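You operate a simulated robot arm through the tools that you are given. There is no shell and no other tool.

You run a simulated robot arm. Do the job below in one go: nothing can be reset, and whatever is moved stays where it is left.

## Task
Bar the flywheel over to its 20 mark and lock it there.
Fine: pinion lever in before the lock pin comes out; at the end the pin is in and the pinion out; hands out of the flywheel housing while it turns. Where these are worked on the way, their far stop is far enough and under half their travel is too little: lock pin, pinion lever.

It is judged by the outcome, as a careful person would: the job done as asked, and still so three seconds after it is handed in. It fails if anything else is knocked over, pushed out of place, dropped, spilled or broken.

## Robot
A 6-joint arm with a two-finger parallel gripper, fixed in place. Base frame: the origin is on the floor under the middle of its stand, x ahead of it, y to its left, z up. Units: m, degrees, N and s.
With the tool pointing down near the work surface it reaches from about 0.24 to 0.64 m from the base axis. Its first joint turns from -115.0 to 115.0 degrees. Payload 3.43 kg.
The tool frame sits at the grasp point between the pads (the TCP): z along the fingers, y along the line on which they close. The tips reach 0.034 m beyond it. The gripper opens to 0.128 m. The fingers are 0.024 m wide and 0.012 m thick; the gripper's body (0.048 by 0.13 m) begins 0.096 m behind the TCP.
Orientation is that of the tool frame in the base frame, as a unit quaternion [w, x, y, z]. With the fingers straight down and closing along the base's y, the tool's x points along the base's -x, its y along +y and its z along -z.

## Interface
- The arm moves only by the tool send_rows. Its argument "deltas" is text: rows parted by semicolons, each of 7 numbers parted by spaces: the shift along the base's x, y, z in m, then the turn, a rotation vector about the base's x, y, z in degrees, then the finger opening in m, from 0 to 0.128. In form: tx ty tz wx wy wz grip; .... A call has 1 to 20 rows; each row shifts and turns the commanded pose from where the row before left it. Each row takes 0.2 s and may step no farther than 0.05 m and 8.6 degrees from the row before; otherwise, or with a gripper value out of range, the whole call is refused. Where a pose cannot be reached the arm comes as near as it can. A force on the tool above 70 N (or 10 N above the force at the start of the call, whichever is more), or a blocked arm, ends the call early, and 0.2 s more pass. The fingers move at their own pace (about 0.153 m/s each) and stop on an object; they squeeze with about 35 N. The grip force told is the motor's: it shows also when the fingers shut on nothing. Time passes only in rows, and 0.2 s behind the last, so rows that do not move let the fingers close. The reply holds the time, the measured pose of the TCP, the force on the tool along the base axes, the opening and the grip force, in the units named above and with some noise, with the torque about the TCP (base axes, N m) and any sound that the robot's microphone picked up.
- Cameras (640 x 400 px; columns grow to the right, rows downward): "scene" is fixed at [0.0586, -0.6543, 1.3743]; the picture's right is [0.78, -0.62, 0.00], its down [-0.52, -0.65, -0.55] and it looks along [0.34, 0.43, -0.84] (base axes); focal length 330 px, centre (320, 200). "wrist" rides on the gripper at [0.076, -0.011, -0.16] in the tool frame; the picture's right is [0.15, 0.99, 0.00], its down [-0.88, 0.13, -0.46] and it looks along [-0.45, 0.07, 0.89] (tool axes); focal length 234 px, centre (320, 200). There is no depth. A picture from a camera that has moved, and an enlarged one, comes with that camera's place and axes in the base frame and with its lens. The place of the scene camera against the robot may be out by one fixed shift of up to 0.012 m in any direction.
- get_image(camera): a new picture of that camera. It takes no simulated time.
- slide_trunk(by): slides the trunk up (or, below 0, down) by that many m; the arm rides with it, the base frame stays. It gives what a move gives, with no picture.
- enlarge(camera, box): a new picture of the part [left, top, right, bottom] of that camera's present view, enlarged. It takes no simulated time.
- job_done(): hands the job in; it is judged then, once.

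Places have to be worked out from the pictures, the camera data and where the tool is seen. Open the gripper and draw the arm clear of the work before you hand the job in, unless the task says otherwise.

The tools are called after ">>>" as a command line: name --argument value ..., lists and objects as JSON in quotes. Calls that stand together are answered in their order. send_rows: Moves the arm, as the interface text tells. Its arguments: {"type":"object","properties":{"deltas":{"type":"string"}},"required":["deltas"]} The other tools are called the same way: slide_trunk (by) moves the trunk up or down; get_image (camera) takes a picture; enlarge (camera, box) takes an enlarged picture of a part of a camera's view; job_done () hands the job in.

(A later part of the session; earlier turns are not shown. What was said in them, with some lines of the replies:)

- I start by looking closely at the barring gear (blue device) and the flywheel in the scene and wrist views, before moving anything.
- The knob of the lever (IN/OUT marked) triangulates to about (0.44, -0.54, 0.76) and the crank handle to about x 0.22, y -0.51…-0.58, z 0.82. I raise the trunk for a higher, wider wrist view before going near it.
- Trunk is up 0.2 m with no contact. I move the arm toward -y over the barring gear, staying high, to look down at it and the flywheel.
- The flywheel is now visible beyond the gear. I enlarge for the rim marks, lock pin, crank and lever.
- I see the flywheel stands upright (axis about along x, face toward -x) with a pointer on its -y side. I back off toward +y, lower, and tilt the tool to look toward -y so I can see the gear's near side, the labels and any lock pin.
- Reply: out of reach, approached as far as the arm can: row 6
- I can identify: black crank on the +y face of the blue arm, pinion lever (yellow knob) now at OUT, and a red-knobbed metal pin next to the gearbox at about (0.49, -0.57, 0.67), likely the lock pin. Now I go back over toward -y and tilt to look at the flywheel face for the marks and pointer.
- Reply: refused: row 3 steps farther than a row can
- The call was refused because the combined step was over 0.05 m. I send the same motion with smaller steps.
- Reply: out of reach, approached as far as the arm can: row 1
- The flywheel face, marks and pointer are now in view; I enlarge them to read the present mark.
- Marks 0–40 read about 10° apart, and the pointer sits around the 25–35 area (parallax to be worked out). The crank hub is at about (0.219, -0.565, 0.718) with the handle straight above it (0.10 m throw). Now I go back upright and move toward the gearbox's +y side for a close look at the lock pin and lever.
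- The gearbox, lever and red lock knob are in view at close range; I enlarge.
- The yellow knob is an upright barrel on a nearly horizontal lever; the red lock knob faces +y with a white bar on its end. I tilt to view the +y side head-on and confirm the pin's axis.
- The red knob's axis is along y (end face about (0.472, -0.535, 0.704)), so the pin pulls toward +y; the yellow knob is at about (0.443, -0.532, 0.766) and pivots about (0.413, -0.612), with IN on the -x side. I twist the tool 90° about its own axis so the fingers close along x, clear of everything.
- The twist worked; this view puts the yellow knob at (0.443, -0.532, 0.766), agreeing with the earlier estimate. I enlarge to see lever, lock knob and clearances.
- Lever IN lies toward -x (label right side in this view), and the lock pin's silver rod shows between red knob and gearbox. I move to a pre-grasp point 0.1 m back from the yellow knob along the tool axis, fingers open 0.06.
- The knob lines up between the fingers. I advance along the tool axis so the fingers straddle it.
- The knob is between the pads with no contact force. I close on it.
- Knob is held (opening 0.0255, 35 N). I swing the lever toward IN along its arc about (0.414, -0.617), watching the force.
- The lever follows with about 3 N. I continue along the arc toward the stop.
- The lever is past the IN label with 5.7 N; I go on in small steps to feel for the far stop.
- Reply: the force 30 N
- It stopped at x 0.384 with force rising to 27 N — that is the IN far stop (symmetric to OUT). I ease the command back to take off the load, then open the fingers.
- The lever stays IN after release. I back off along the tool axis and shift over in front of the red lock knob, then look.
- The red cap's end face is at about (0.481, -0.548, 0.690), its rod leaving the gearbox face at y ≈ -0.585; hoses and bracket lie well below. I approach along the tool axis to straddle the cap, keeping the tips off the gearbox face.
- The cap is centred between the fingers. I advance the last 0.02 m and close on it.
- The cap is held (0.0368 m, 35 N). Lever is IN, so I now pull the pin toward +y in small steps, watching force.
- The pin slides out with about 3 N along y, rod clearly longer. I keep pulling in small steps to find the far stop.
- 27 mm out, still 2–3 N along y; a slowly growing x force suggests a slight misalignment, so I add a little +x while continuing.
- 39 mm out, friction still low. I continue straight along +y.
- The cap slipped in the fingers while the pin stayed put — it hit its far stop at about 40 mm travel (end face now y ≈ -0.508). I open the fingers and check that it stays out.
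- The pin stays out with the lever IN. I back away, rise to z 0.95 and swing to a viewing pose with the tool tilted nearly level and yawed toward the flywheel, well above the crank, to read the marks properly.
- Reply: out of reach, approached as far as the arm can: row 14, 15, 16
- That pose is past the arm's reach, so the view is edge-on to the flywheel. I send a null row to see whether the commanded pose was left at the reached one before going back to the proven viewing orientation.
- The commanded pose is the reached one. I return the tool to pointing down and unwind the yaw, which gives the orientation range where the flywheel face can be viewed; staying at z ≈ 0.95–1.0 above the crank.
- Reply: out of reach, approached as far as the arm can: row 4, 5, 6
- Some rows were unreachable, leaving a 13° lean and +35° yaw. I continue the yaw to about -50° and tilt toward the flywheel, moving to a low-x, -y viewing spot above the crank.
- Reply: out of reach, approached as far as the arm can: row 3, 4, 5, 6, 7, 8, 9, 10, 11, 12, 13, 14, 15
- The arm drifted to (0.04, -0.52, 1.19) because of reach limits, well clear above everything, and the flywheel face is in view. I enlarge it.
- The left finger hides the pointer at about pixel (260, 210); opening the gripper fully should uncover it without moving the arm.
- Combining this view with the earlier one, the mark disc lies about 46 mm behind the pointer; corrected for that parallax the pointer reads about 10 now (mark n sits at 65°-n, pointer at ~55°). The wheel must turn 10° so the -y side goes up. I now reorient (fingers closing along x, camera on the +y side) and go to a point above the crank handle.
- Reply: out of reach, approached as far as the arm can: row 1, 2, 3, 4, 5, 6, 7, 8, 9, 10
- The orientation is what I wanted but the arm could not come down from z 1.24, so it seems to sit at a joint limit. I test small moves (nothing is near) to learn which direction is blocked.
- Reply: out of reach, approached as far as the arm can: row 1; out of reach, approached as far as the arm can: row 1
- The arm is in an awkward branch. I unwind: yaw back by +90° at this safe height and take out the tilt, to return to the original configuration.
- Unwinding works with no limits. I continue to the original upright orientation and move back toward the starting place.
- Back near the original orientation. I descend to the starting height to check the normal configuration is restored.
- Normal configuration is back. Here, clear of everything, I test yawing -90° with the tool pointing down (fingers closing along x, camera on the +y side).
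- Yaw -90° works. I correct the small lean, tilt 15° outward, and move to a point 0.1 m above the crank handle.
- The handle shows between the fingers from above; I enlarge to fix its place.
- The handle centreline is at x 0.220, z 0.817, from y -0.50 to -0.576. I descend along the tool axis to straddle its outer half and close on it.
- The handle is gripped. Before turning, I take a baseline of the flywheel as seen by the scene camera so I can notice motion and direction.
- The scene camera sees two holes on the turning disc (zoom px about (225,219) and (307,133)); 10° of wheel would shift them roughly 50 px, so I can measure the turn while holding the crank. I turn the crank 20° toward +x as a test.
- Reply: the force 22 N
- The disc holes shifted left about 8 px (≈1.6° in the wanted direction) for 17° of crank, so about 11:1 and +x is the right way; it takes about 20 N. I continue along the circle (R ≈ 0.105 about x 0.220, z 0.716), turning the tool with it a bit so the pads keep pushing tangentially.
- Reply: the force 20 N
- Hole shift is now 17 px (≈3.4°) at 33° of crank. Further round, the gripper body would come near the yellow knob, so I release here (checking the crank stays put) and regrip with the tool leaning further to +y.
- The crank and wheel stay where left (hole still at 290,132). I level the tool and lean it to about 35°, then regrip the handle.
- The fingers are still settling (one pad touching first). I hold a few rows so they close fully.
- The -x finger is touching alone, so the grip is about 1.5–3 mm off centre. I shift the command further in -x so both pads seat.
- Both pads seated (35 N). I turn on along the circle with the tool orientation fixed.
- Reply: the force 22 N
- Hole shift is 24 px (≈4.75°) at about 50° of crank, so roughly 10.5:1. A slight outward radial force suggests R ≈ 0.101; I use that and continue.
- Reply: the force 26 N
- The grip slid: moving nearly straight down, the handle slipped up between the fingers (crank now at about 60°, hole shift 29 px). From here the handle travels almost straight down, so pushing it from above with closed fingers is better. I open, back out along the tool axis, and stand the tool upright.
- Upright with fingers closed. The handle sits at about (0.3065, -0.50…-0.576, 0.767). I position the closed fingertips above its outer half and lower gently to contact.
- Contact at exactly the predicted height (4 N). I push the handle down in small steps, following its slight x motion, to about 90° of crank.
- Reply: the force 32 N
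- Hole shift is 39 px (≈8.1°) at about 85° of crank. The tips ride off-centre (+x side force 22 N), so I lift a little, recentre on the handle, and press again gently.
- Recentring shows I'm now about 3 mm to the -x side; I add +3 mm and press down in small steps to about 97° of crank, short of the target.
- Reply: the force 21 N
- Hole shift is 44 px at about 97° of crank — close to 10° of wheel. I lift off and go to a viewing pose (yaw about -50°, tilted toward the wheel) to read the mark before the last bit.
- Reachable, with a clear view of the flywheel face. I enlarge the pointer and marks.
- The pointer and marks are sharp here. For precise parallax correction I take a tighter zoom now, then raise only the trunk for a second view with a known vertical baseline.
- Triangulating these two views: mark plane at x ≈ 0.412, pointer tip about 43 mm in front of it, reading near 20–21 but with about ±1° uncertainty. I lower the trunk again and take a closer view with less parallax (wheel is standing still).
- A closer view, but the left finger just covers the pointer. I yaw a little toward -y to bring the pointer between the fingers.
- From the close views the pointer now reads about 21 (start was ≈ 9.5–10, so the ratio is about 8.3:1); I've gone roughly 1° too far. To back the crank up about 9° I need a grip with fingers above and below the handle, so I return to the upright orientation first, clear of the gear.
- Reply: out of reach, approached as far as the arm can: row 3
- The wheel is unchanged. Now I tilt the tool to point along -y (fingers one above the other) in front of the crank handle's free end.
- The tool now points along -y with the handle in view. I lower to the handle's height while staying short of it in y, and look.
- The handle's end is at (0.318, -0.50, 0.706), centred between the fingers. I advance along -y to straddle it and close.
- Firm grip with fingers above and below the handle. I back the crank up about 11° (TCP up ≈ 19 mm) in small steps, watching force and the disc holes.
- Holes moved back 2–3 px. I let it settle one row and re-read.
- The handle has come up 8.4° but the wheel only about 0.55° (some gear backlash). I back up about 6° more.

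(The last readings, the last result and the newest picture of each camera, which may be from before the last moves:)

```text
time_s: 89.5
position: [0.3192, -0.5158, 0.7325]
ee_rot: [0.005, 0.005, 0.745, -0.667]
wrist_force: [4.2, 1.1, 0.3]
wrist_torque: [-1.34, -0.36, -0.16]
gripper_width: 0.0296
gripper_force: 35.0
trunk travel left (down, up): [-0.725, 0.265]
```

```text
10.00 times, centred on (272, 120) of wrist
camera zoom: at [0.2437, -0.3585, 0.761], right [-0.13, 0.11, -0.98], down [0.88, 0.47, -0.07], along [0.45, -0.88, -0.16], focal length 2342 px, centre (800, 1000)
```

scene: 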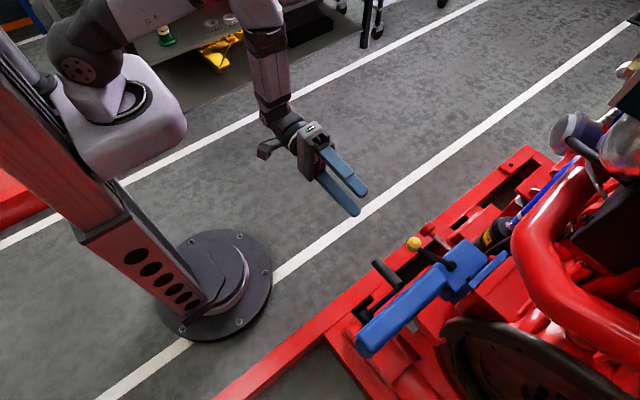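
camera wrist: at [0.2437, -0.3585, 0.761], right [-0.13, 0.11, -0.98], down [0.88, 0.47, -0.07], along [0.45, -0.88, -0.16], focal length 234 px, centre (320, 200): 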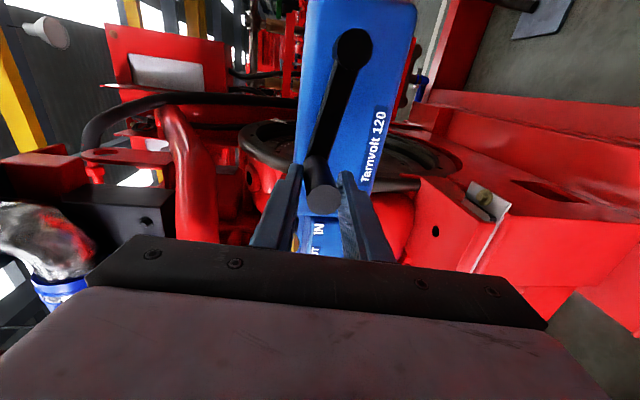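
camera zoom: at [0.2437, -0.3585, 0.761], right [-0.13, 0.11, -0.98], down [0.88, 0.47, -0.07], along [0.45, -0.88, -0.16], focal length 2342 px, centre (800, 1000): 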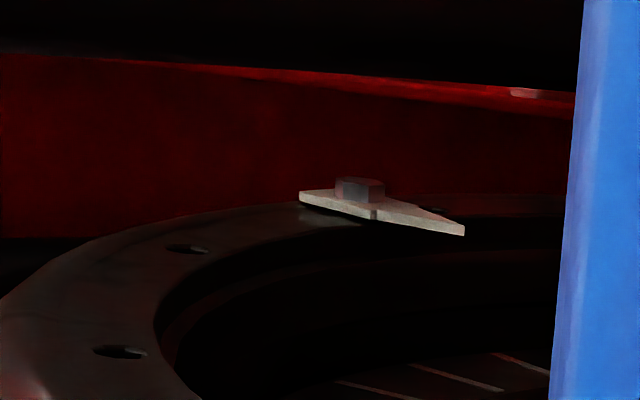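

Holes indicate the wheel is now back about 1.4° from its furthest, i.e. near 20. I release, retreat, and go with this same tool orientation (camera looking toward the wheel) to a reading position.

>>> send_rows --deltas "-0.001 0 -0.001 0 0 0 0.02; 0 0 0 0 0 0 0.07; 0 0 0 0 0 0 0.07; 0 0 0 0 0 0 0.07; 0 0.04 0 0 0 0 0.07; 0 0.04 0 0 0 0 0.07; 0 0.04 0 0 0 0 0.07; 0 0 0.05 0 0 0 0.07; 0 0 0.05 0 0 0 0.07; 0 0 0.048 0 0 0 0.07; -0.047 0 0 0 0 0 0.07; -0.047 0 0 0 0 0 0.07; -0.047 0 0 0 0 0 0.07; -0.047 0 0 0 0 0 0.07"

>>> send_rows --deltas "0 -0.046 0 0 0 0 0.1; 0 -0.046 0 0 0 0 0.128; 0 -0.046 0 0 0 0 0.128; 0 -0.046 0 0 0 0 0.128; 0 -0.046 0 0 0 0 0.128; 0 -0.046 0 0 0 0 0.128; 0 -0.046 0 0 0 0 0.128"

>>> get_image --camera "wrist"

>>> enlarge --camera "scene" --box '[470, 335, 518, 385]'

```text
time_s: 92.5
position: [0.1382, -0.4141, 0.8657]
ee_rot: [0.005, 0.006, 0.741, -0.671]
wrist_force: [0.5, 1.0, -0.5]
wrist_torque: [0.0, 0.02, 0.02]
gripper_width: 0.07
gripper_force: 0.1
out of reach, approached as far as the arm can: row 13, 14
trunk travel left (down, up): [-0.725, 0.265]
```

```text
time_s: 94.1
position: [0.1576, -0.7333, 0.8689]
ee_rot: [0.002, 0.008, 0.743, -0.67]
wrist_force: [-0.7, 0.3, 0.1]
wrist_torque: [-0.01, 0.02, -0.02]
gripper_width: 0.1279
gripper_force: 0.0
out of reach, approached as far as the arm can: row 4, 5
trunk travel left (down, up): [-0.725, 0.265]
```

```text
taken
camera wrist: at [0.0836, -0.5741, 0.8956], right [-0.13, 0.1, -0.99], down [0.89, 0.46, -0.07], along [0.44, -0.88, -0.15], focal length 234 px, centre (320, 200)
```

wrist: 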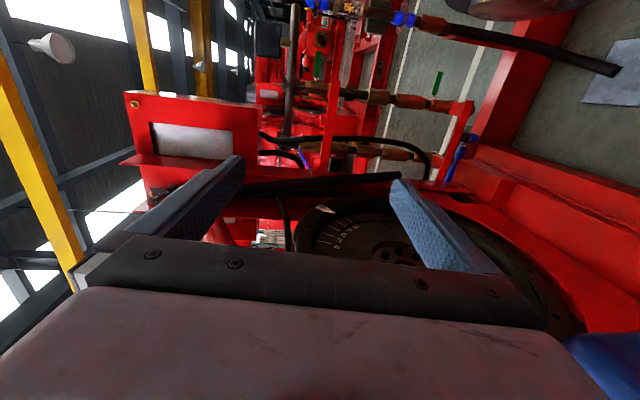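

```text
8.00 times, centred on (494, 360) of scene
camera zoom: at [0.0586, -0.6543, 1.3743], right [0.78, -0.62, 0.0], down [-0.52, -0.65, -0.55], along [0.34, 0.43, -0.84], focal length 2637 px, centre (-1072, -1080)
```

zoom: 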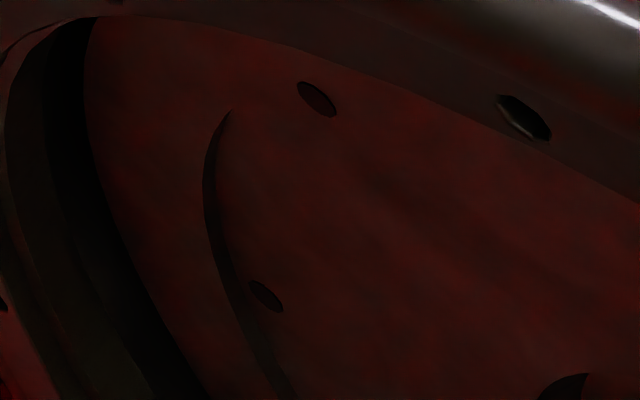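

The wheel stayed put on release. I enlarge the marks in this view.

>>> enlarge --camera "wrist" --box '[308, 196, 372, 254]'

>>> enlarge --camera "wrist" --box '[310, 198, 358, 234]'

```text
6.90 times, centred on (340, 225) of wrist
camera zoom: at [0.0836, -0.5741, 0.8956], right [-0.13, 0.1, -0.99], down [0.89, 0.46, -0.07], along [0.44, -0.88, -0.15], focal length 1615 px, centre (182, 28)
```

zoom: 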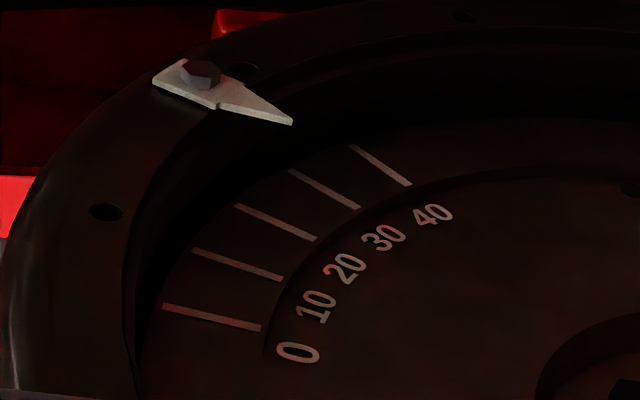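

```text
11.11 times, centred on (334, 216) of wrist
camera zoom: at [0.0836, -0.5741, 0.8956], right [-0.13, 0.1, -0.99], down [0.89, 0.46, -0.07], along [0.44, -0.88, -0.15], focal length 2602 px, centre (164, 22)
```

zoom: 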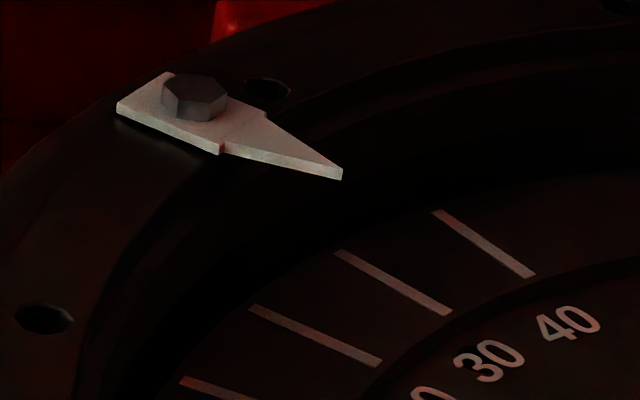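

In this view the marks fit a circle well: mark n at 72.1°-n, pointer at ≈ 52.6°, so the reading is about 19.5 (±0.5). I take one more view with the trunk 0.12 m higher (same arm pose) to tighten the pointer depth.

>>> slide_trunk --by 0.12

>>> get_image --camera "wrist"

>>> enlarge --camera "wrist" --box '[340, 190, 404, 248]'

>>> enlarge --camera "wrist" --box '[346, 192, 394, 228]'

```text
time_s: 95.6
position: [0.1572, -0.7324, 0.9894]
ee_rot: [0.002, 0.009, 0.742, -0.67]
wrist_force: [0.8, 1.0, -0.3]
wrist_torque: [0.02, -0.02, 0.0]
gripper_width: 0.1278
gripper_force: 0.0
trunk travel left (down, up): [-0.845, 0.145]
```

```text
taken
camera wrist: at [0.0837, -0.5736, 1.0162], right [-0.13, 0.1, -0.99], down [0.89, 0.46, -0.07], along [0.44, -0.88, -0.15], focal length 234 px, centre (320, 200)
```

wrist: 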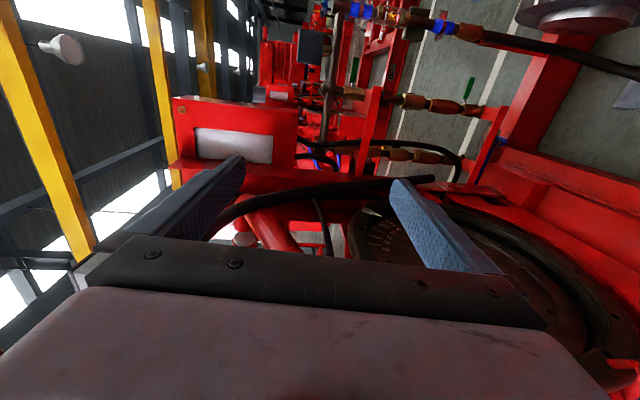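

```text
6.90 times, centred on (372, 219) of wrist
camera zoom: at [0.0837, -0.5736, 1.0162], right [-0.13, 0.1, -0.99], down [0.89, 0.46, -0.07], along [0.44, -0.88, -0.15], focal length 1615 px, centre (-39, 69)
```

zoom: 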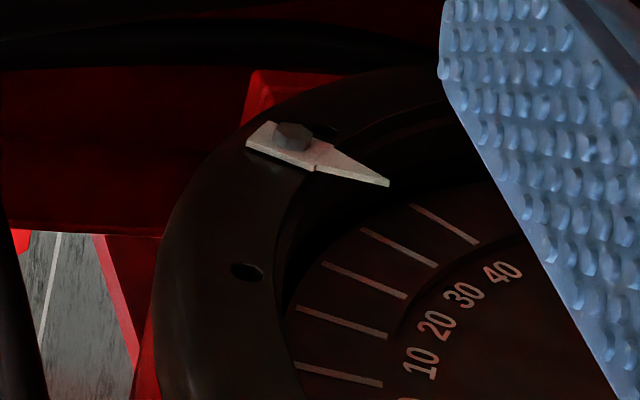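

```text
11.11 times, centred on (370, 210) of wrist
camera zoom: at [0.0837, -0.5736, 1.0162], right [-0.13, 0.1, -0.99], down [0.89, 0.46, -0.07], along [0.44, -0.88, -0.15], focal length 2602 px, centre (-236, 89)
```

zoom: 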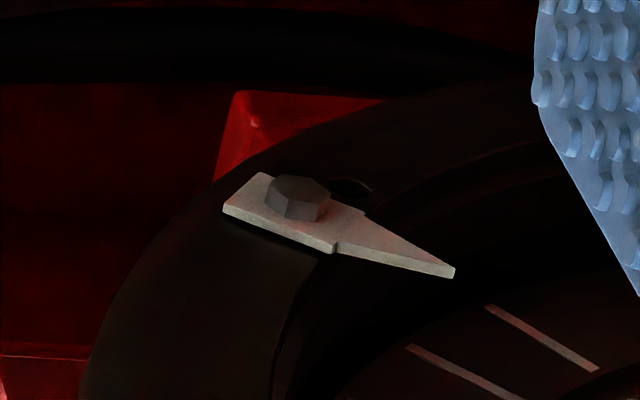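

Across all pairs of views the reading comes out at 20 ± 0.5, with the wheel at rest. Now I go to the lock pin with the tool pointing along -y: retreat, lower the trunk again, and line up closed fingers with the red cap.

>>> send_rows --deltas "0.0179 0.0391 0 0 0 0 0.06; 0.0179 0.0391 0 0 0 0 0; 0.0179 0.0391 0 0 0 0 0; 0.0179 0.0391 0 0 0 0 0; 0.0179 0.0391 0 0 0 0 0; 0.0179 0.0391 0 0 0 0 0; 0.0179 0.0391 0 0 0 0 0; 0.0179 0.0391 0 0 0 0 0"

>>> slide_trunk --by -0.12

>>> send_rows --deltas "0.045 0 0 0 0 0 0; 0.045 0 0 0 0 0 0; 0.045 0 0 0 0 0 0; 0.045 0 0 0 0 0 0; 0 0 -0.04 0 0 0 0; 0 0 -0.04 0 0 0 0; 0 0 -0.04 0 0 0 0; 0 0 -0.04 0 0 0 0; 0 0 0 0 0 0 0"

>>> get_image --camera "wrist"

>>> get_image --camera "scene"

```text
time_s: 97.4
position: [0.3018, -0.4184, 0.9902]
ee_rot: [0.0, 0.009, 0.741, -0.671]
wrist_force: [-0.4, 0.7, 0.2]
wrist_torque: [0.01, 0.0, -0.02]
gripper_width: 0.0
gripper_force: 33.2
trunk travel left (down, up): [-0.845, 0.145]
```

```text
time_s: 98.9
position: [0.3012, -0.419, 0.8704]
ee_rot: [0.001, 0.009, 0.743, -0.67]
wrist_force: [0.2, 0.3, -0.2]
wrist_torque: [0.04, -0.01, -0.01]
gripper_width: 0.0
gripper_force: 33.2
trunk travel left (down, up): [-0.725, 0.265]
```

```text
time_s: 100.9
position: [0.4823, -0.4192, 0.7091]
ee_rot: [0.001, 0.009, 0.742, -0.67]
wrist_force: [0.1, -0.2, -0.1]
wrist_torque: [-0.01, -0.03, -0.01]
gripper_width: 0.0
gripper_force: 33.4
trunk travel left (down, up): [-0.725, 0.265]
```

```text
taken
camera wrist: at [0.4076, -0.2601, 0.7364], right [-0.13, 0.1, -0.99], down [0.89, 0.46, -0.07], along [0.44, -0.88, -0.15], focal length 234 px, centre (320, 200)
```

wrist: 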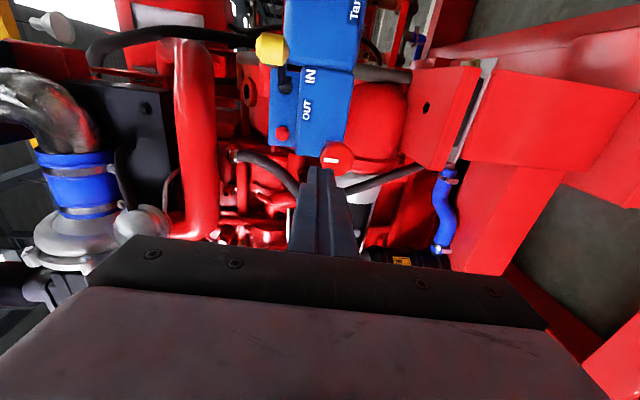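

```text
taken
```

scene: 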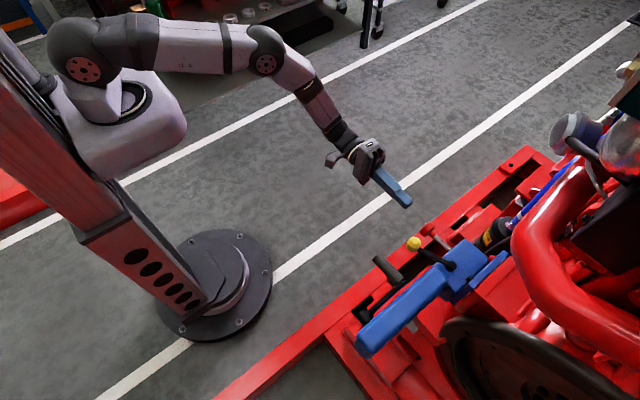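

The red cap sits straight ahead at about (0.479, -0.508, 0.686). I line up the closed fingertips with its centre and advance to just short of contact.

>>> send_rows --deltas "-0.002 0 -0.019 0 0 0 0; 0 -0.025 0 0 0 0 0; 0 -0.02 0 0 0 0 0; 0 0 0 0 0 0 0"

>>> enlarge --camera "wrist" --box '[260, 110, 388, 210]'

>>> enlarge --camera "scene" --box '[370, 180, 530, 280]'

```text
time_s: 101.9
position: [0.4795, -0.4638, 0.6915]
ee_rot: [0.002, 0.01, 0.742, -0.67]
wrist_force: [0.5, -0.3, -0.3]
wrist_torque: [0.03, 0.01, -0.02]
gripper_width: 0.0002
gripper_force: 33.2
trunk travel left (down, up): [-0.725, 0.265]
```

```text
4.00 times, centred on (324, 160) of wrist
camera zoom: at [0.4048, -0.306, 0.718], right [-0.13, 0.1, -0.99], down [0.89, 0.46, -0.07], along [0.44, -0.88, -0.15], focal length 937 px, centre (304, 360)
```

zoom: 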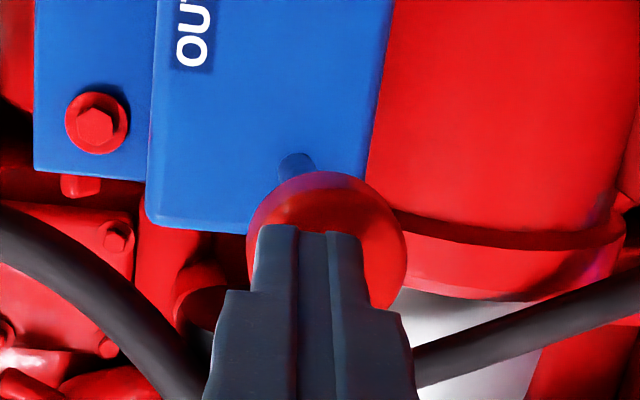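

```text
4.00 times, centred on (450, 230) of scene
camera zoom: at [0.0586, -0.6543, 1.3743], right [0.78, -0.62, 0.0], down [-0.52, -0.65, -0.55], along [0.34, 0.43, -0.84], focal length 1319 px, centre (-200, 80)
```

zoom: 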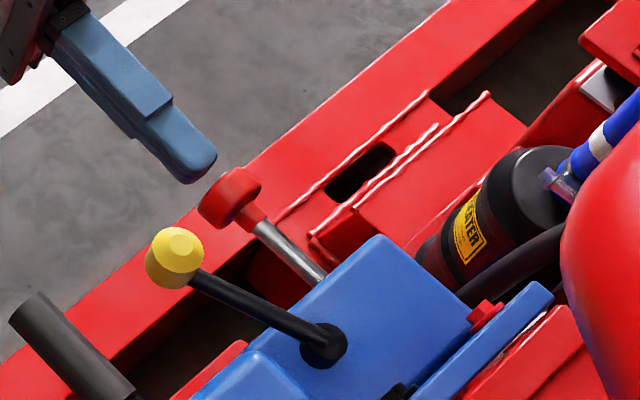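

Fingertips are centred on the cap within a few mm. I push along -y in 5 mm steps, watching force.

>>> send_rows --deltas "0 -0.005 -0.003 0 0 0 0; 0 -0.005 0 0 0 0 0; 0 -0.005 0 0 0 0 0; 0 -0.005 0 0 0 0 0; 0 -0.005 0 0 0 0 0; 0 0 0 0 0 0 0"

>>> enlarge --camera "scene" --box '[370, 180, 530, 280]'

```text
time_s: 103.3
position: [0.4791, -0.4883, 0.6895]
ee_rot: [0.002, 0.008, 0.742, -0.67]
wrist_force: [1.1, 1.3, -0.3]
wrist_torque: [-0.01, 0.01, 0.04]
gripper_width: 0.0001
gripper_force: 33.3
trunk travel left (down, up): [-0.725, 0.265]
```

```text
4.00 times, centred on (450, 230) of scene
camera zoom: at [0.0586, -0.6543, 1.3743], right [0.78, -0.62, 0.0], down [-0.52, -0.65, -0.55], along [0.34, 0.43, -0.84], focal length 1319 px, centre (-200, 80)
```

zoom: 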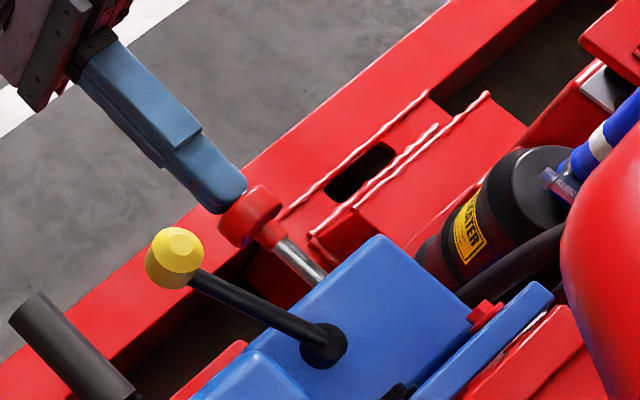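

The pin is sliding in with only about 1 N. I continue pushing toward full depth.

>>> send_rows --deltas "0 -0.005 0 0 0 0 0; 0 -0.005 0 0 0 0 0; 0 -0.005 0 0 0 0 0; 0 -0.005 0 0 0 0 0; 0 -0.004 0 0 0 0 0; 0 0 0 0 0 0 0"

>>> enlarge --camera "scene" --box '[370, 180, 530, 280]'

>>> enlarge --camera "scene" --box '[470, 335, 518, 385]'

```text
time_s: 104.7
position: [0.4779, -0.5138, 0.6891]
ee_rot: [0.001, 0.009, 0.742, -0.671]
wrist_force: [1.2, 1.0, -0.1]
wrist_torque: [0.0, 0.02, 0.07]
gripper_width: 0.0001
gripper_force: 32.9
trunk travel left (down, up): [-0.725, 0.265]
```

```text
4.00 times, centred on (450, 230) of scene
camera zoom: at [0.0586, -0.6543, 1.3743], right [0.78, -0.62, 0.0], down [-0.52, -0.65, -0.55], along [0.34, 0.43, -0.84], focal length 1319 px, centre (-200, 80)
```

zoom: 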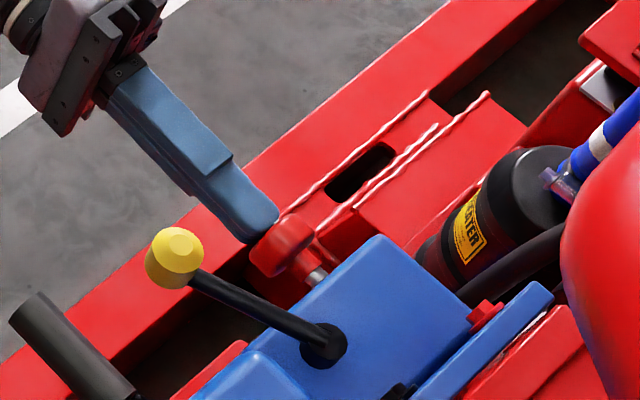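

```text
8.00 times, centred on (494, 360) of scene
camera zoom: at [0.0586, -0.6543, 1.3743], right [0.78, -0.62, 0.0], down [-0.52, -0.65, -0.55], along [0.34, 0.43, -0.84], focal length 2637 px, centre (-1072, -1080)
```

zoom: 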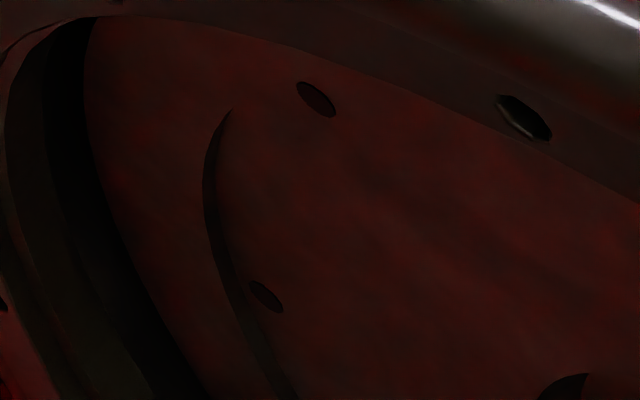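

It's at about the original depth with still no stop felt. I press a few mm more until I feel the end stop.

>>> send_rows --deltas "0 -0.002 0 0 0 0 0; 0 -0.002 0 0 0 0 0; 0 0 0 0 0 0 0"

>>> enlarge --camera "scene" --box '[400, 200, 496, 260]'

```text
time_s: 105.5
position: [0.4779, -0.5145, 0.6897]
ee_rot: [0.001, 0.009, 0.741, -0.671]
wrist_force: [-3.4, 24.6, 2.2]
wrist_torque: [-0.22, -0.07, -0.01]
gripper_width: 0.0003
gripper_force: 32.8
trunk travel left (down, up): [-0.725, 0.265]
```

```text
6.67 times, centred on (448, 230) of scene
camera zoom: at [0.0586, -0.6543, 1.3743], right [0.78, -0.62, 0.0], down [-0.52, -0.65, -0.55], along [0.34, 0.43, -0.84], focal length 2198 px, centre (-533, 0)
```

zoom: 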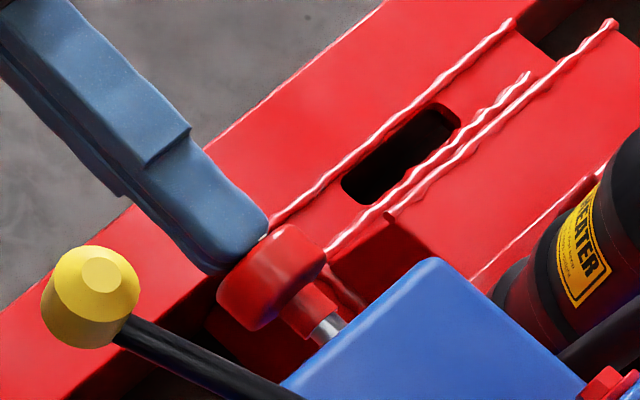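

The end stop is felt (25 N) at the pin's original depth — pin fully in, wheel unmoved. Now I retreat and go round to the -x side of the yellow knob to push the lever back OUT, keeping fingers closed between crank handle and knob.

>>> send_rows --deltas "0 0.01 0 0 0 0 0; 0 0.035 0 0 0 0 0; 0 0.04 0 0 0 0 0; -0.01 0 0.04 0 0 0 0; -0.02 0 0.04 0 0 0 0; -0.049 0 0 0 0 0 0; -0.049 0 0 0 0 0 0; 0 0 0 0 0 0 0"

>>> get_image --camera "wrist"

>>> enlarge --camera "wrist" --box '[240, 90, 400, 200]'

>>> enlarge --camera "scene" --box '[340, 180, 500, 300]'

```text
time_s: 107.3
position: [0.3509, -0.4306, 0.7684]
ee_rot: [0.001, 0.009, 0.742, -0.67]
wrist_force: [0.1, 0.0, 0.2]
wrist_torque: [0.01, 0.01, 0.02]
gripper_width: 0.0
gripper_force: 32.9
trunk travel left (down, up): [-0.725, 0.265]
```

```text
taken
camera wrist: at [0.2762, -0.2729, 0.7955], right [-0.13, 0.1, -0.99], down [0.89, 0.46, -0.07], along [0.44, -0.88, -0.15], focal length 234 px, centre (320, 200)
```

wrist: 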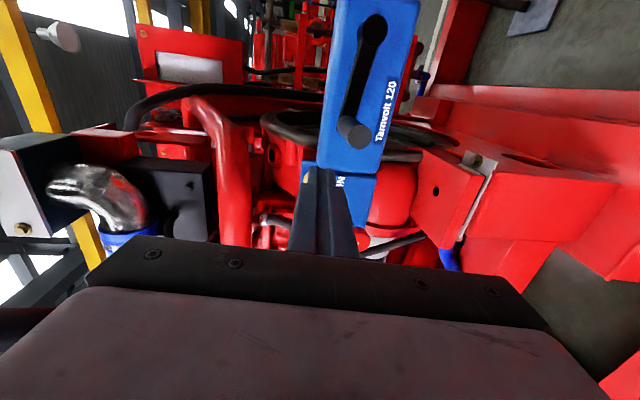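

```text
3.64 times, centred on (320, 145) of wrist
camera zoom: at [0.2762, -0.2729, 0.7955], right [-0.13, 0.1, -0.99], down [0.89, 0.46, -0.07], along [0.44, -0.88, -0.15], focal length 852 px, centre (320, 400)
```

zoom: 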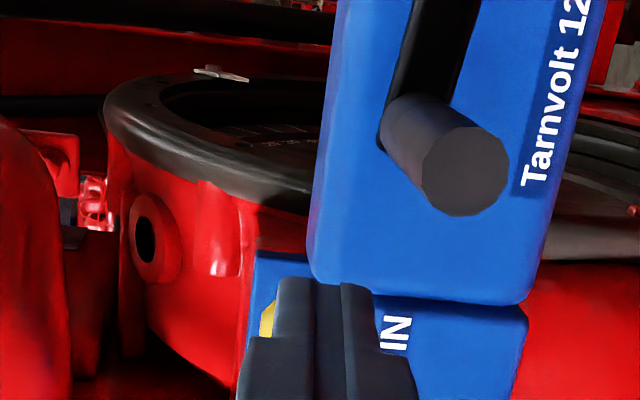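

```text
3.33 times, centred on (420, 240) of scene
camera zoom: at [0.0586, -0.6543, 1.3743], right [0.78, -0.62, 0.0], down [-0.52, -0.65, -0.55], along [0.34, 0.43, -0.84], focal length 1099 px, centre (-13, 67)
```

zoom: 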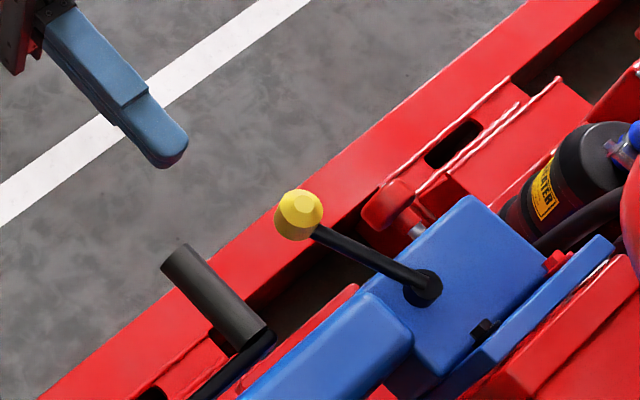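

Pin is in, lever still IN; the fingers are lined up between handle and knob. I advance along -y beside the knob.

>>> send_rows --deltas "-0.001 -0.03 0.001 0 0 0 0; 0 -0.03 0 0 0 0 0; 0 -0.024 0 0 0 0 0; 0 0 0 0 0 0 0"

>>> enlarge --camera "scene" --box '[340, 180, 500, 300]'

>>> enlarge --camera "wrist" --box '[240, 90, 400, 200]'

```text
time_s: 108.3
position: [0.3486, -0.5151, 0.7702]
ee_rot: [0.002, 0.009, 0.742, -0.67]
wrist_force: [0.1, -0.9, 0.1]
wrist_torque: [-0.01, 0.02, -0.01]
gripper_width: 0.0
gripper_force: 33.4
trunk travel left (down, up): [-0.725, 0.265]
```

```text
3.33 times, centred on (420, 240) of scene
camera zoom: at [0.0586, -0.6543, 1.3743], right [0.78, -0.62, 0.0], down [-0.52, -0.65, -0.55], along [0.34, 0.43, -0.84], focal length 1099 px, centre (-13, 67)
```

zoom: 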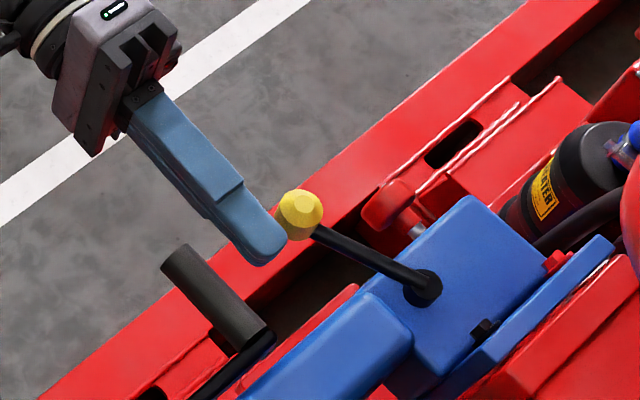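

```text
3.64 times, centred on (320, 145) of wrist
camera zoom: at [0.2757, -0.3571, 0.796], right [-0.13, 0.1, -0.99], down [0.89, 0.46, -0.07], along [0.44, -0.88, -0.15], focal length 852 px, centre (320, 400)
```

zoom: 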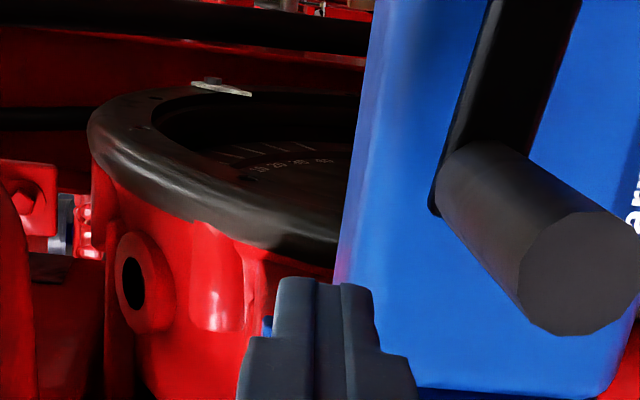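

The fingertip is beside the knob on its -x side, clear of the handle. I push toward +x.

>>> send_rows --deltas "0.008 0 0 0 0 0 0; 0.008 0 0 0 0 0 0; 0.008 0 0 0 0 0 0; 0.008 0 0 0 0 0 0; 0.008 0 0 0 0 0 0"

>>> enlarge --camera "scene" --box '[340, 180, 500, 300]'

```text
time_s: 109.5
position: [0.39, -0.5164, 0.77]
ee_rot: [0.0, 0.009, 0.742, -0.671]
wrist_force: [-0.2, 0.2, 0.0]
wrist_torque: [-0.03, -0.02, -0.02]
gripper_width: 0.0
gripper_force: 32.7
trunk travel left (down, up): [-0.725, 0.265]
```

```text
3.33 times, centred on (420, 240) of scene
camera zoom: at [0.0586, -0.6543, 1.3743], right [0.78, -0.62, 0.0], down [-0.52, -0.65, -0.55], along [0.34, 0.43, -0.84], focal length 1099 px, centre (-13, 67)
```

zoom: 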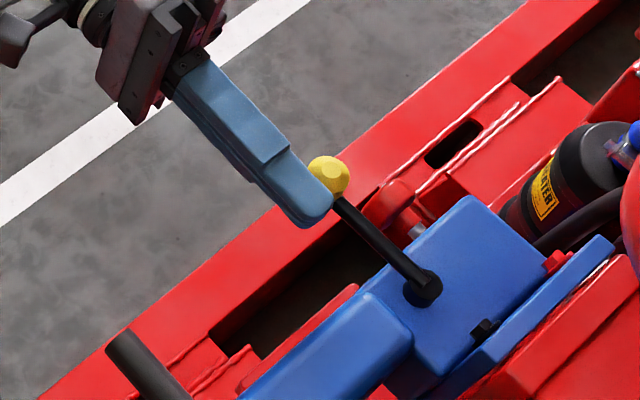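

The lever is moving, and the crank arm has swung down by itself — apparently freed as the pinion left the ring. I check at once that the wheel has not moved and where the crank is.

>>> enlarge --camera "scene" --box '[470, 335, 518, 385]'

>>> enlarge --camera "scene" --box '[300, 220, 460, 360]'

>>> get_image --camera "wrist"

```text
8.00 times, centred on (494, 360) of scene
camera zoom: at [0.0586, -0.6543, 1.3743], right [0.78, -0.62, 0.0], down [-0.52, -0.65, -0.55], along [0.34, 0.43, -0.84], focal length 2637 px, centre (-1072, -1080)
```

zoom: 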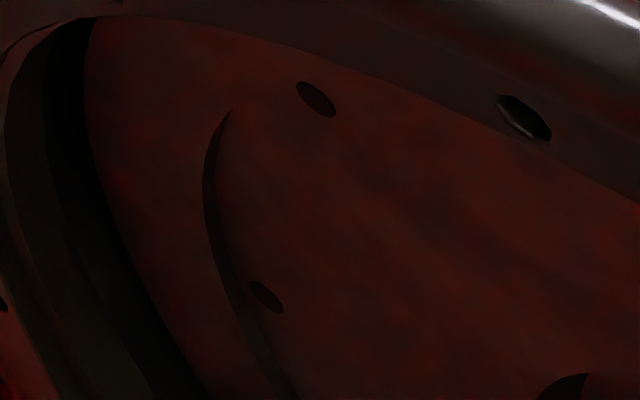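

```text
2.86 times, centred on (380, 290) of scene
camera zoom: at [0.0586, -0.6543, 1.3743], right [0.78, -0.62, 0.0], down [-0.52, -0.65, -0.55], along [0.34, 0.43, -0.84], focal length 942 px, centre (149, -57)
```

zoom: 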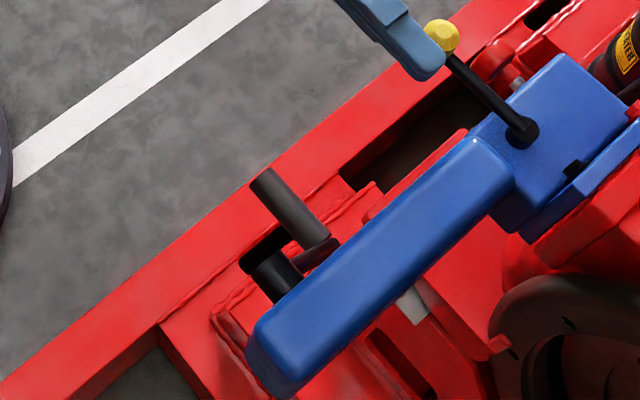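

```text
taken
camera wrist: at [0.3158, -0.3574, 0.7962], right [-0.13, 0.1, -0.99], down [0.89, 0.46, -0.07], along [0.44, -0.88, -0.15], focal length 234 px, centre (320, 200)
```

wrist: 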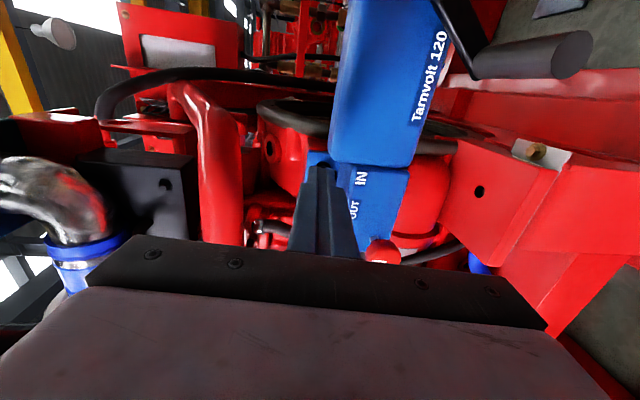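

The wheel is unmoved (holes at the same pixels); only the freed crank swung down under its weight, which is harmless. I continue pushing the lever to its OUT stop.

>>> send_rows --deltas "0.008 0 0 0 0 0 0; 0.008 0 0 0 0 0 0; 0.006 0 0 0 0 0 0; 0.003 0 0 0 0 0 0; 0 0 0 0 0 0 0"

>>> enlarge --camera "scene" --box '[340, 180, 500, 300]'

```text
time_s: 110.7
position: [0.416, -0.5165, 0.7684]
ee_rot: [0.002, 0.008, 0.742, -0.67]
wrist_force: [-0.8, -0.1, 0.2]
wrist_torque: [0.0, 0.0, -0.04]
gripper_width: 0.0
gripper_force: 33.5
trunk travel left (down, up): [-0.725, 0.265]
```

```text
3.33 times, centred on (420, 240) of scene
camera zoom: at [0.0586, -0.6543, 1.3743], right [0.78, -0.62, 0.0], down [-0.52, -0.65, -0.55], along [0.34, 0.43, -0.84], focal length 1099 px, centre (-13, 67)
```

zoom: 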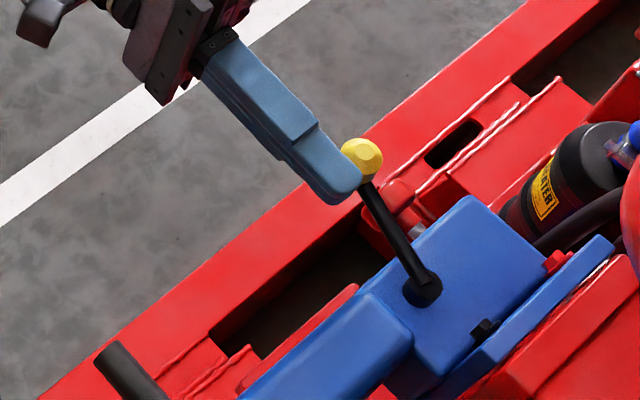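

The knob is almost exactly at its original OUT place. I press a bit more to feel the stop.

>>> send_rows --deltas "0.002 0 0 0 0 0 0; 0.002 0 0 0 0 0 0; 0.002 0 0 0 0 0 0; 0 0 0 0 0 0 0"

>>> enlarge --camera "scene" --box '[340, 180, 500, 300]'

```text
time_s: 111.7
position: [0.421, -0.5162, 0.7703]
ee_rot: [0.0, 0.01, 0.742, -0.67]
wrist_force: [-7.0, 1.0, 0.3]
wrist_torque: [-0.1, 0.03, -0.16]
gripper_width: 0.0002
gripper_force: 32.8
trunk travel left (down, up): [-0.725, 0.265]
```

```text
3.33 times, centred on (420, 240) of scene
camera zoom: at [0.0586, -0.6543, 1.3743], right [0.78, -0.62, 0.0], down [-0.52, -0.65, -0.55], along [0.34, 0.43, -0.84], focal length 1099 px, centre (-13, 67)
```

zoom: 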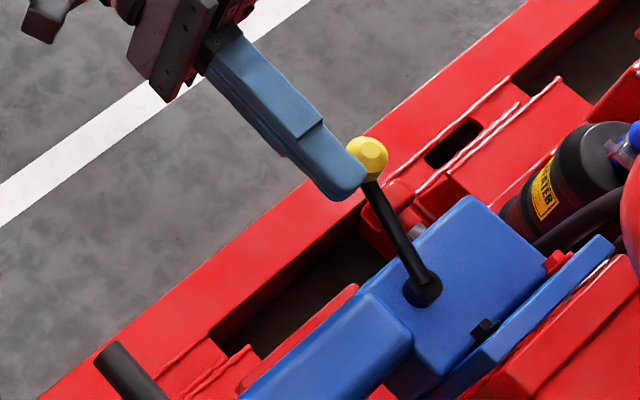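

Force is starting to rise. One more small press to confirm the stop.

>>> send_rows --deltas "0.002 0 0 0 0 0 0; 0 0 0 0 0 0 0"

>>> enlarge --camera "scene" --box '[470, 335, 518, 385]'

```text
time_s: 112.3
position: [0.4203, -0.5167, 0.7678]
ee_rot: [0.0, 0.01, 0.742, -0.671]
wrist_force: [-16.8, 0.1, 0.1]
wrist_torque: [-0.23, 0.08, -0.33]
gripper_width: 0.0
gripper_force: 33.2
trunk travel left (down, up): [-0.725, 0.265]
```

```text
8.00 times, centred on (494, 360) of scene
camera zoom: at [0.0586, -0.6543, 1.3743], right [0.78, -0.62, 0.0], down [-0.52, -0.65, -0.55], along [0.34, 0.43, -0.84], focal length 2637 px, centre (-1072, -1080)
```

zoom: 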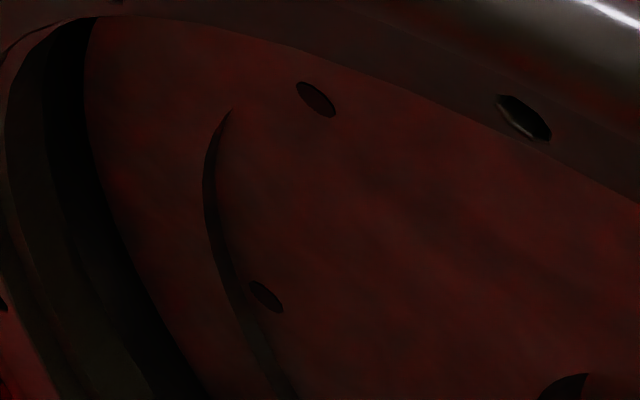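

The OUT stop is confirmed (17 N, no further motion) and the wheel is still unmoved. I ease off, retreat in +y and rise for a final look.

>>> send_rows --deltas "-0.006 0 0 0 0 0 0; 0 0.03 0 0 0 0 0; 0 0.04 0 0 0 0 0; 0 0.04 0 0 0 0 0; 0 0.02 0.04 0 0 0 0; 0 0 0.045 0 0 0 0.05; 0 0 0.045 0 0 0 0.1"

>>> get_image --camera "wrist"

>>> get_image --camera "scene"

>>> enlarge --camera "scene" --box '[320, 200, 560, 350]'

```text
time_s: 113.9
position: [0.4175, -0.3872, 0.8989]
ee_rot: [0.0, 0.009, 0.742, -0.67]
wrist_force: [-0.4, -0.2, -0.5]
wrist_torque: [0.02, 0.03, 0.02]
gripper_width: 0.1
gripper_force: 0.1
trunk travel left (down, up): [-0.725, 0.265]
```

```text
taken
camera wrist: at [0.3425, -0.2283, 0.9262], right [-0.13, 0.1, -0.99], down [0.89, 0.46, -0.07], along [0.44, -0.88, -0.15], focal length 234 px, centre (320, 200)
```

wrist: 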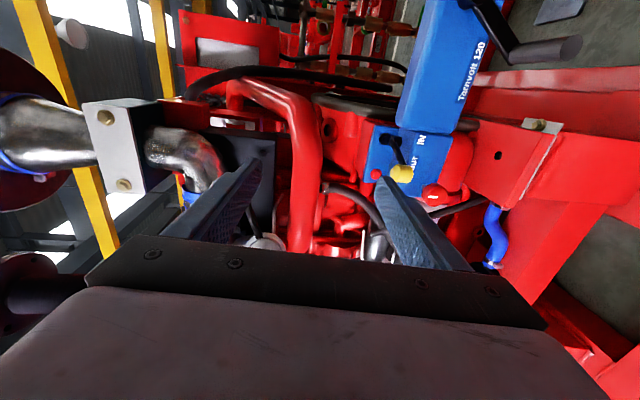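

```text
taken
```

scene: 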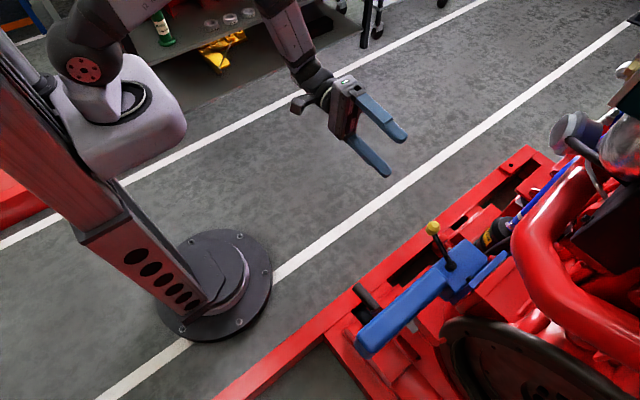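

```text
2.67 times, centred on (440, 275) of scene
camera zoom: at [0.0586, -0.6543, 1.3743], right [0.78, -0.62, 0.0], down [-0.52, -0.65, -0.55], along [0.34, 0.43, -0.84], focal length 879 px, centre (0, 0)
```

zoom: 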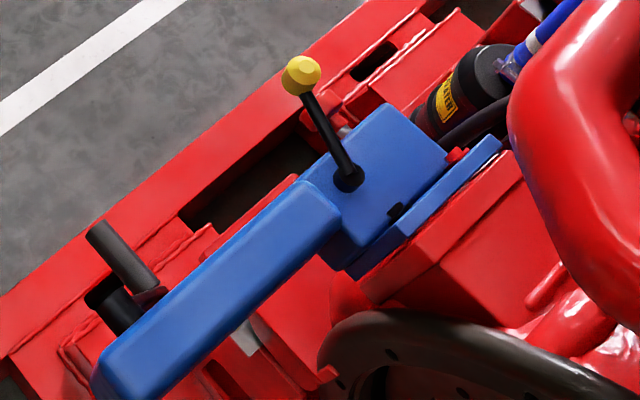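

Lever is back at OUT, pin is in, and wheel unmoved; the chord between the two tracked holes turned 10.5° ± 0.5 in total, agreeing with a reading of 20 from the views. I draw the arm further clear, let things settle, and take a last check.

>>> send_rows --deltas "-0.02 0.03 0.02 0 0 0 0.1; -0.02 0.03 0.02 8 0 0 0.1; -0.02 0.02 0.02 8 0 0 0.1; 0 0.01 0.01 8 0 0 0.1; 0 0 0 8 0 0 0.1; 0 0 0 8 0 0 0.1; 0 0 0 0 0 0 0.1; 0 0 0 0 0 0 0.1; 0 0 0 0 0 0 0.1"

>>> get_image --camera "wrist"

>>> enlarge --camera "scene" --box '[320, 200, 560, 350]'

>>> enlarge --camera "scene" --box '[470, 335, 518, 385]'

```text
time_s: 115.9
position: [0.3566, -0.2967, 0.9697]
ee_rot: [-0.002, 0.008, 0.927, -0.376]
wrist_force: [-0.2, 0.4, 0.9]
wrist_torque: [-0.02, 0.02, 0.0]
gripper_width: 0.1001
gripper_force: 0.1
trunk travel left (down, up): [-0.725, 0.265]
```

```text
taken
camera wrist: at [0.2829, -0.192, 1.0924], right [-0.13, 0.71, -0.69], down [0.89, 0.4, 0.24], along [0.44, -0.58, -0.68], focal length 234 px, centre (320, 200)
```

wrist: 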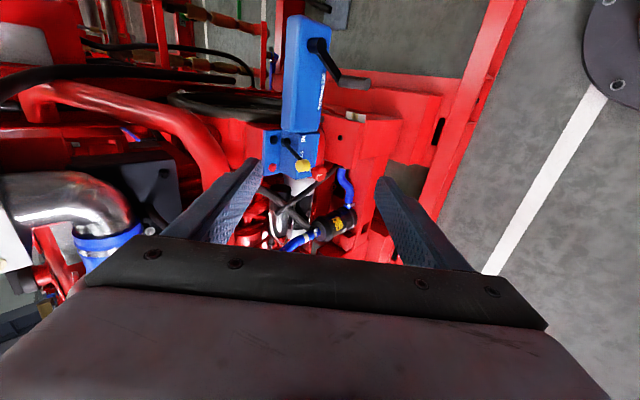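

```text
2.67 times, centred on (440, 275) of scene
camera zoom: at [0.0586, -0.6543, 1.3743], right [0.78, -0.62, 0.0], down [-0.52, -0.65, -0.55], along [0.34, 0.43, -0.84], focal length 879 px, centre (0, 0)
```

zoom: 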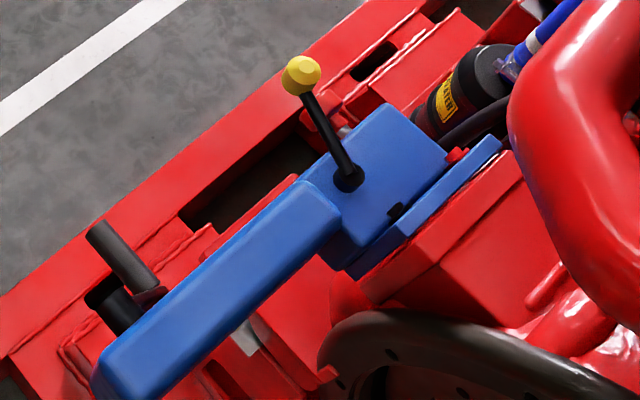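

```text
8.00 times, centred on (494, 360) of scene
camera zoom: at [0.0586, -0.6543, 1.3743], right [0.78, -0.62, 0.0], down [-0.52, -0.65, -0.55], along [0.34, 0.43, -0.84], focal length 2637 px, centre (-1072, -1080)
```

zoom: 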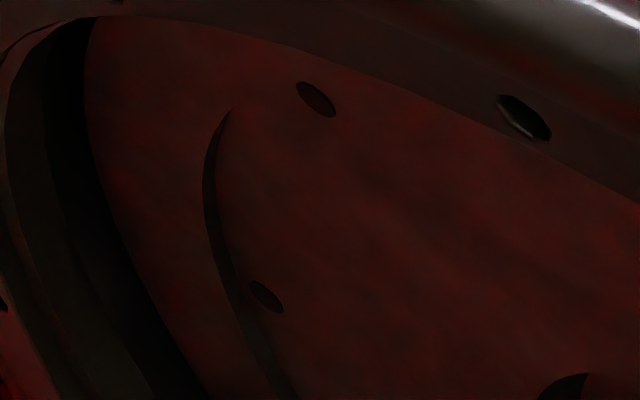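

Everything is at rest: pinion lever OUT at its stop, lock pin fully in, flywheel holding at the 20 mark (holes unchanged since the reading), gripper open and arm clear. I hand the job in.

>>> job_done

```text
The job is handed in.
```

The flywheel is barred over to its 20 mark and locked. The lock pin is fully in, the pinion lever is out, and the arm is clear with the gripper open.

- **Order of work:** I put the pinion lever in to its far stop, then pulled the lock pin out to its far stop. I turned the crank, pushed the pin back in until I felt its end stop, and moved the lever back out to its stop. The gripper stayed out of the flywheel housing while the wheel turned.
- **Reading:** The marks sit about 43 mm behind the pointer, so I corrected for the viewing angle using several camera positions. The reading comes out at 20, give or take about half a degree. The first turn overshot by about 1°, and I backed the crank up to correct it before locking.
- **Crank:** When the pinion came out, the crank was freed and swung down under its own weight. The wheel did not move when this happened.

At the last check everything was at rest, and nothing else appeared to have been disturbed.
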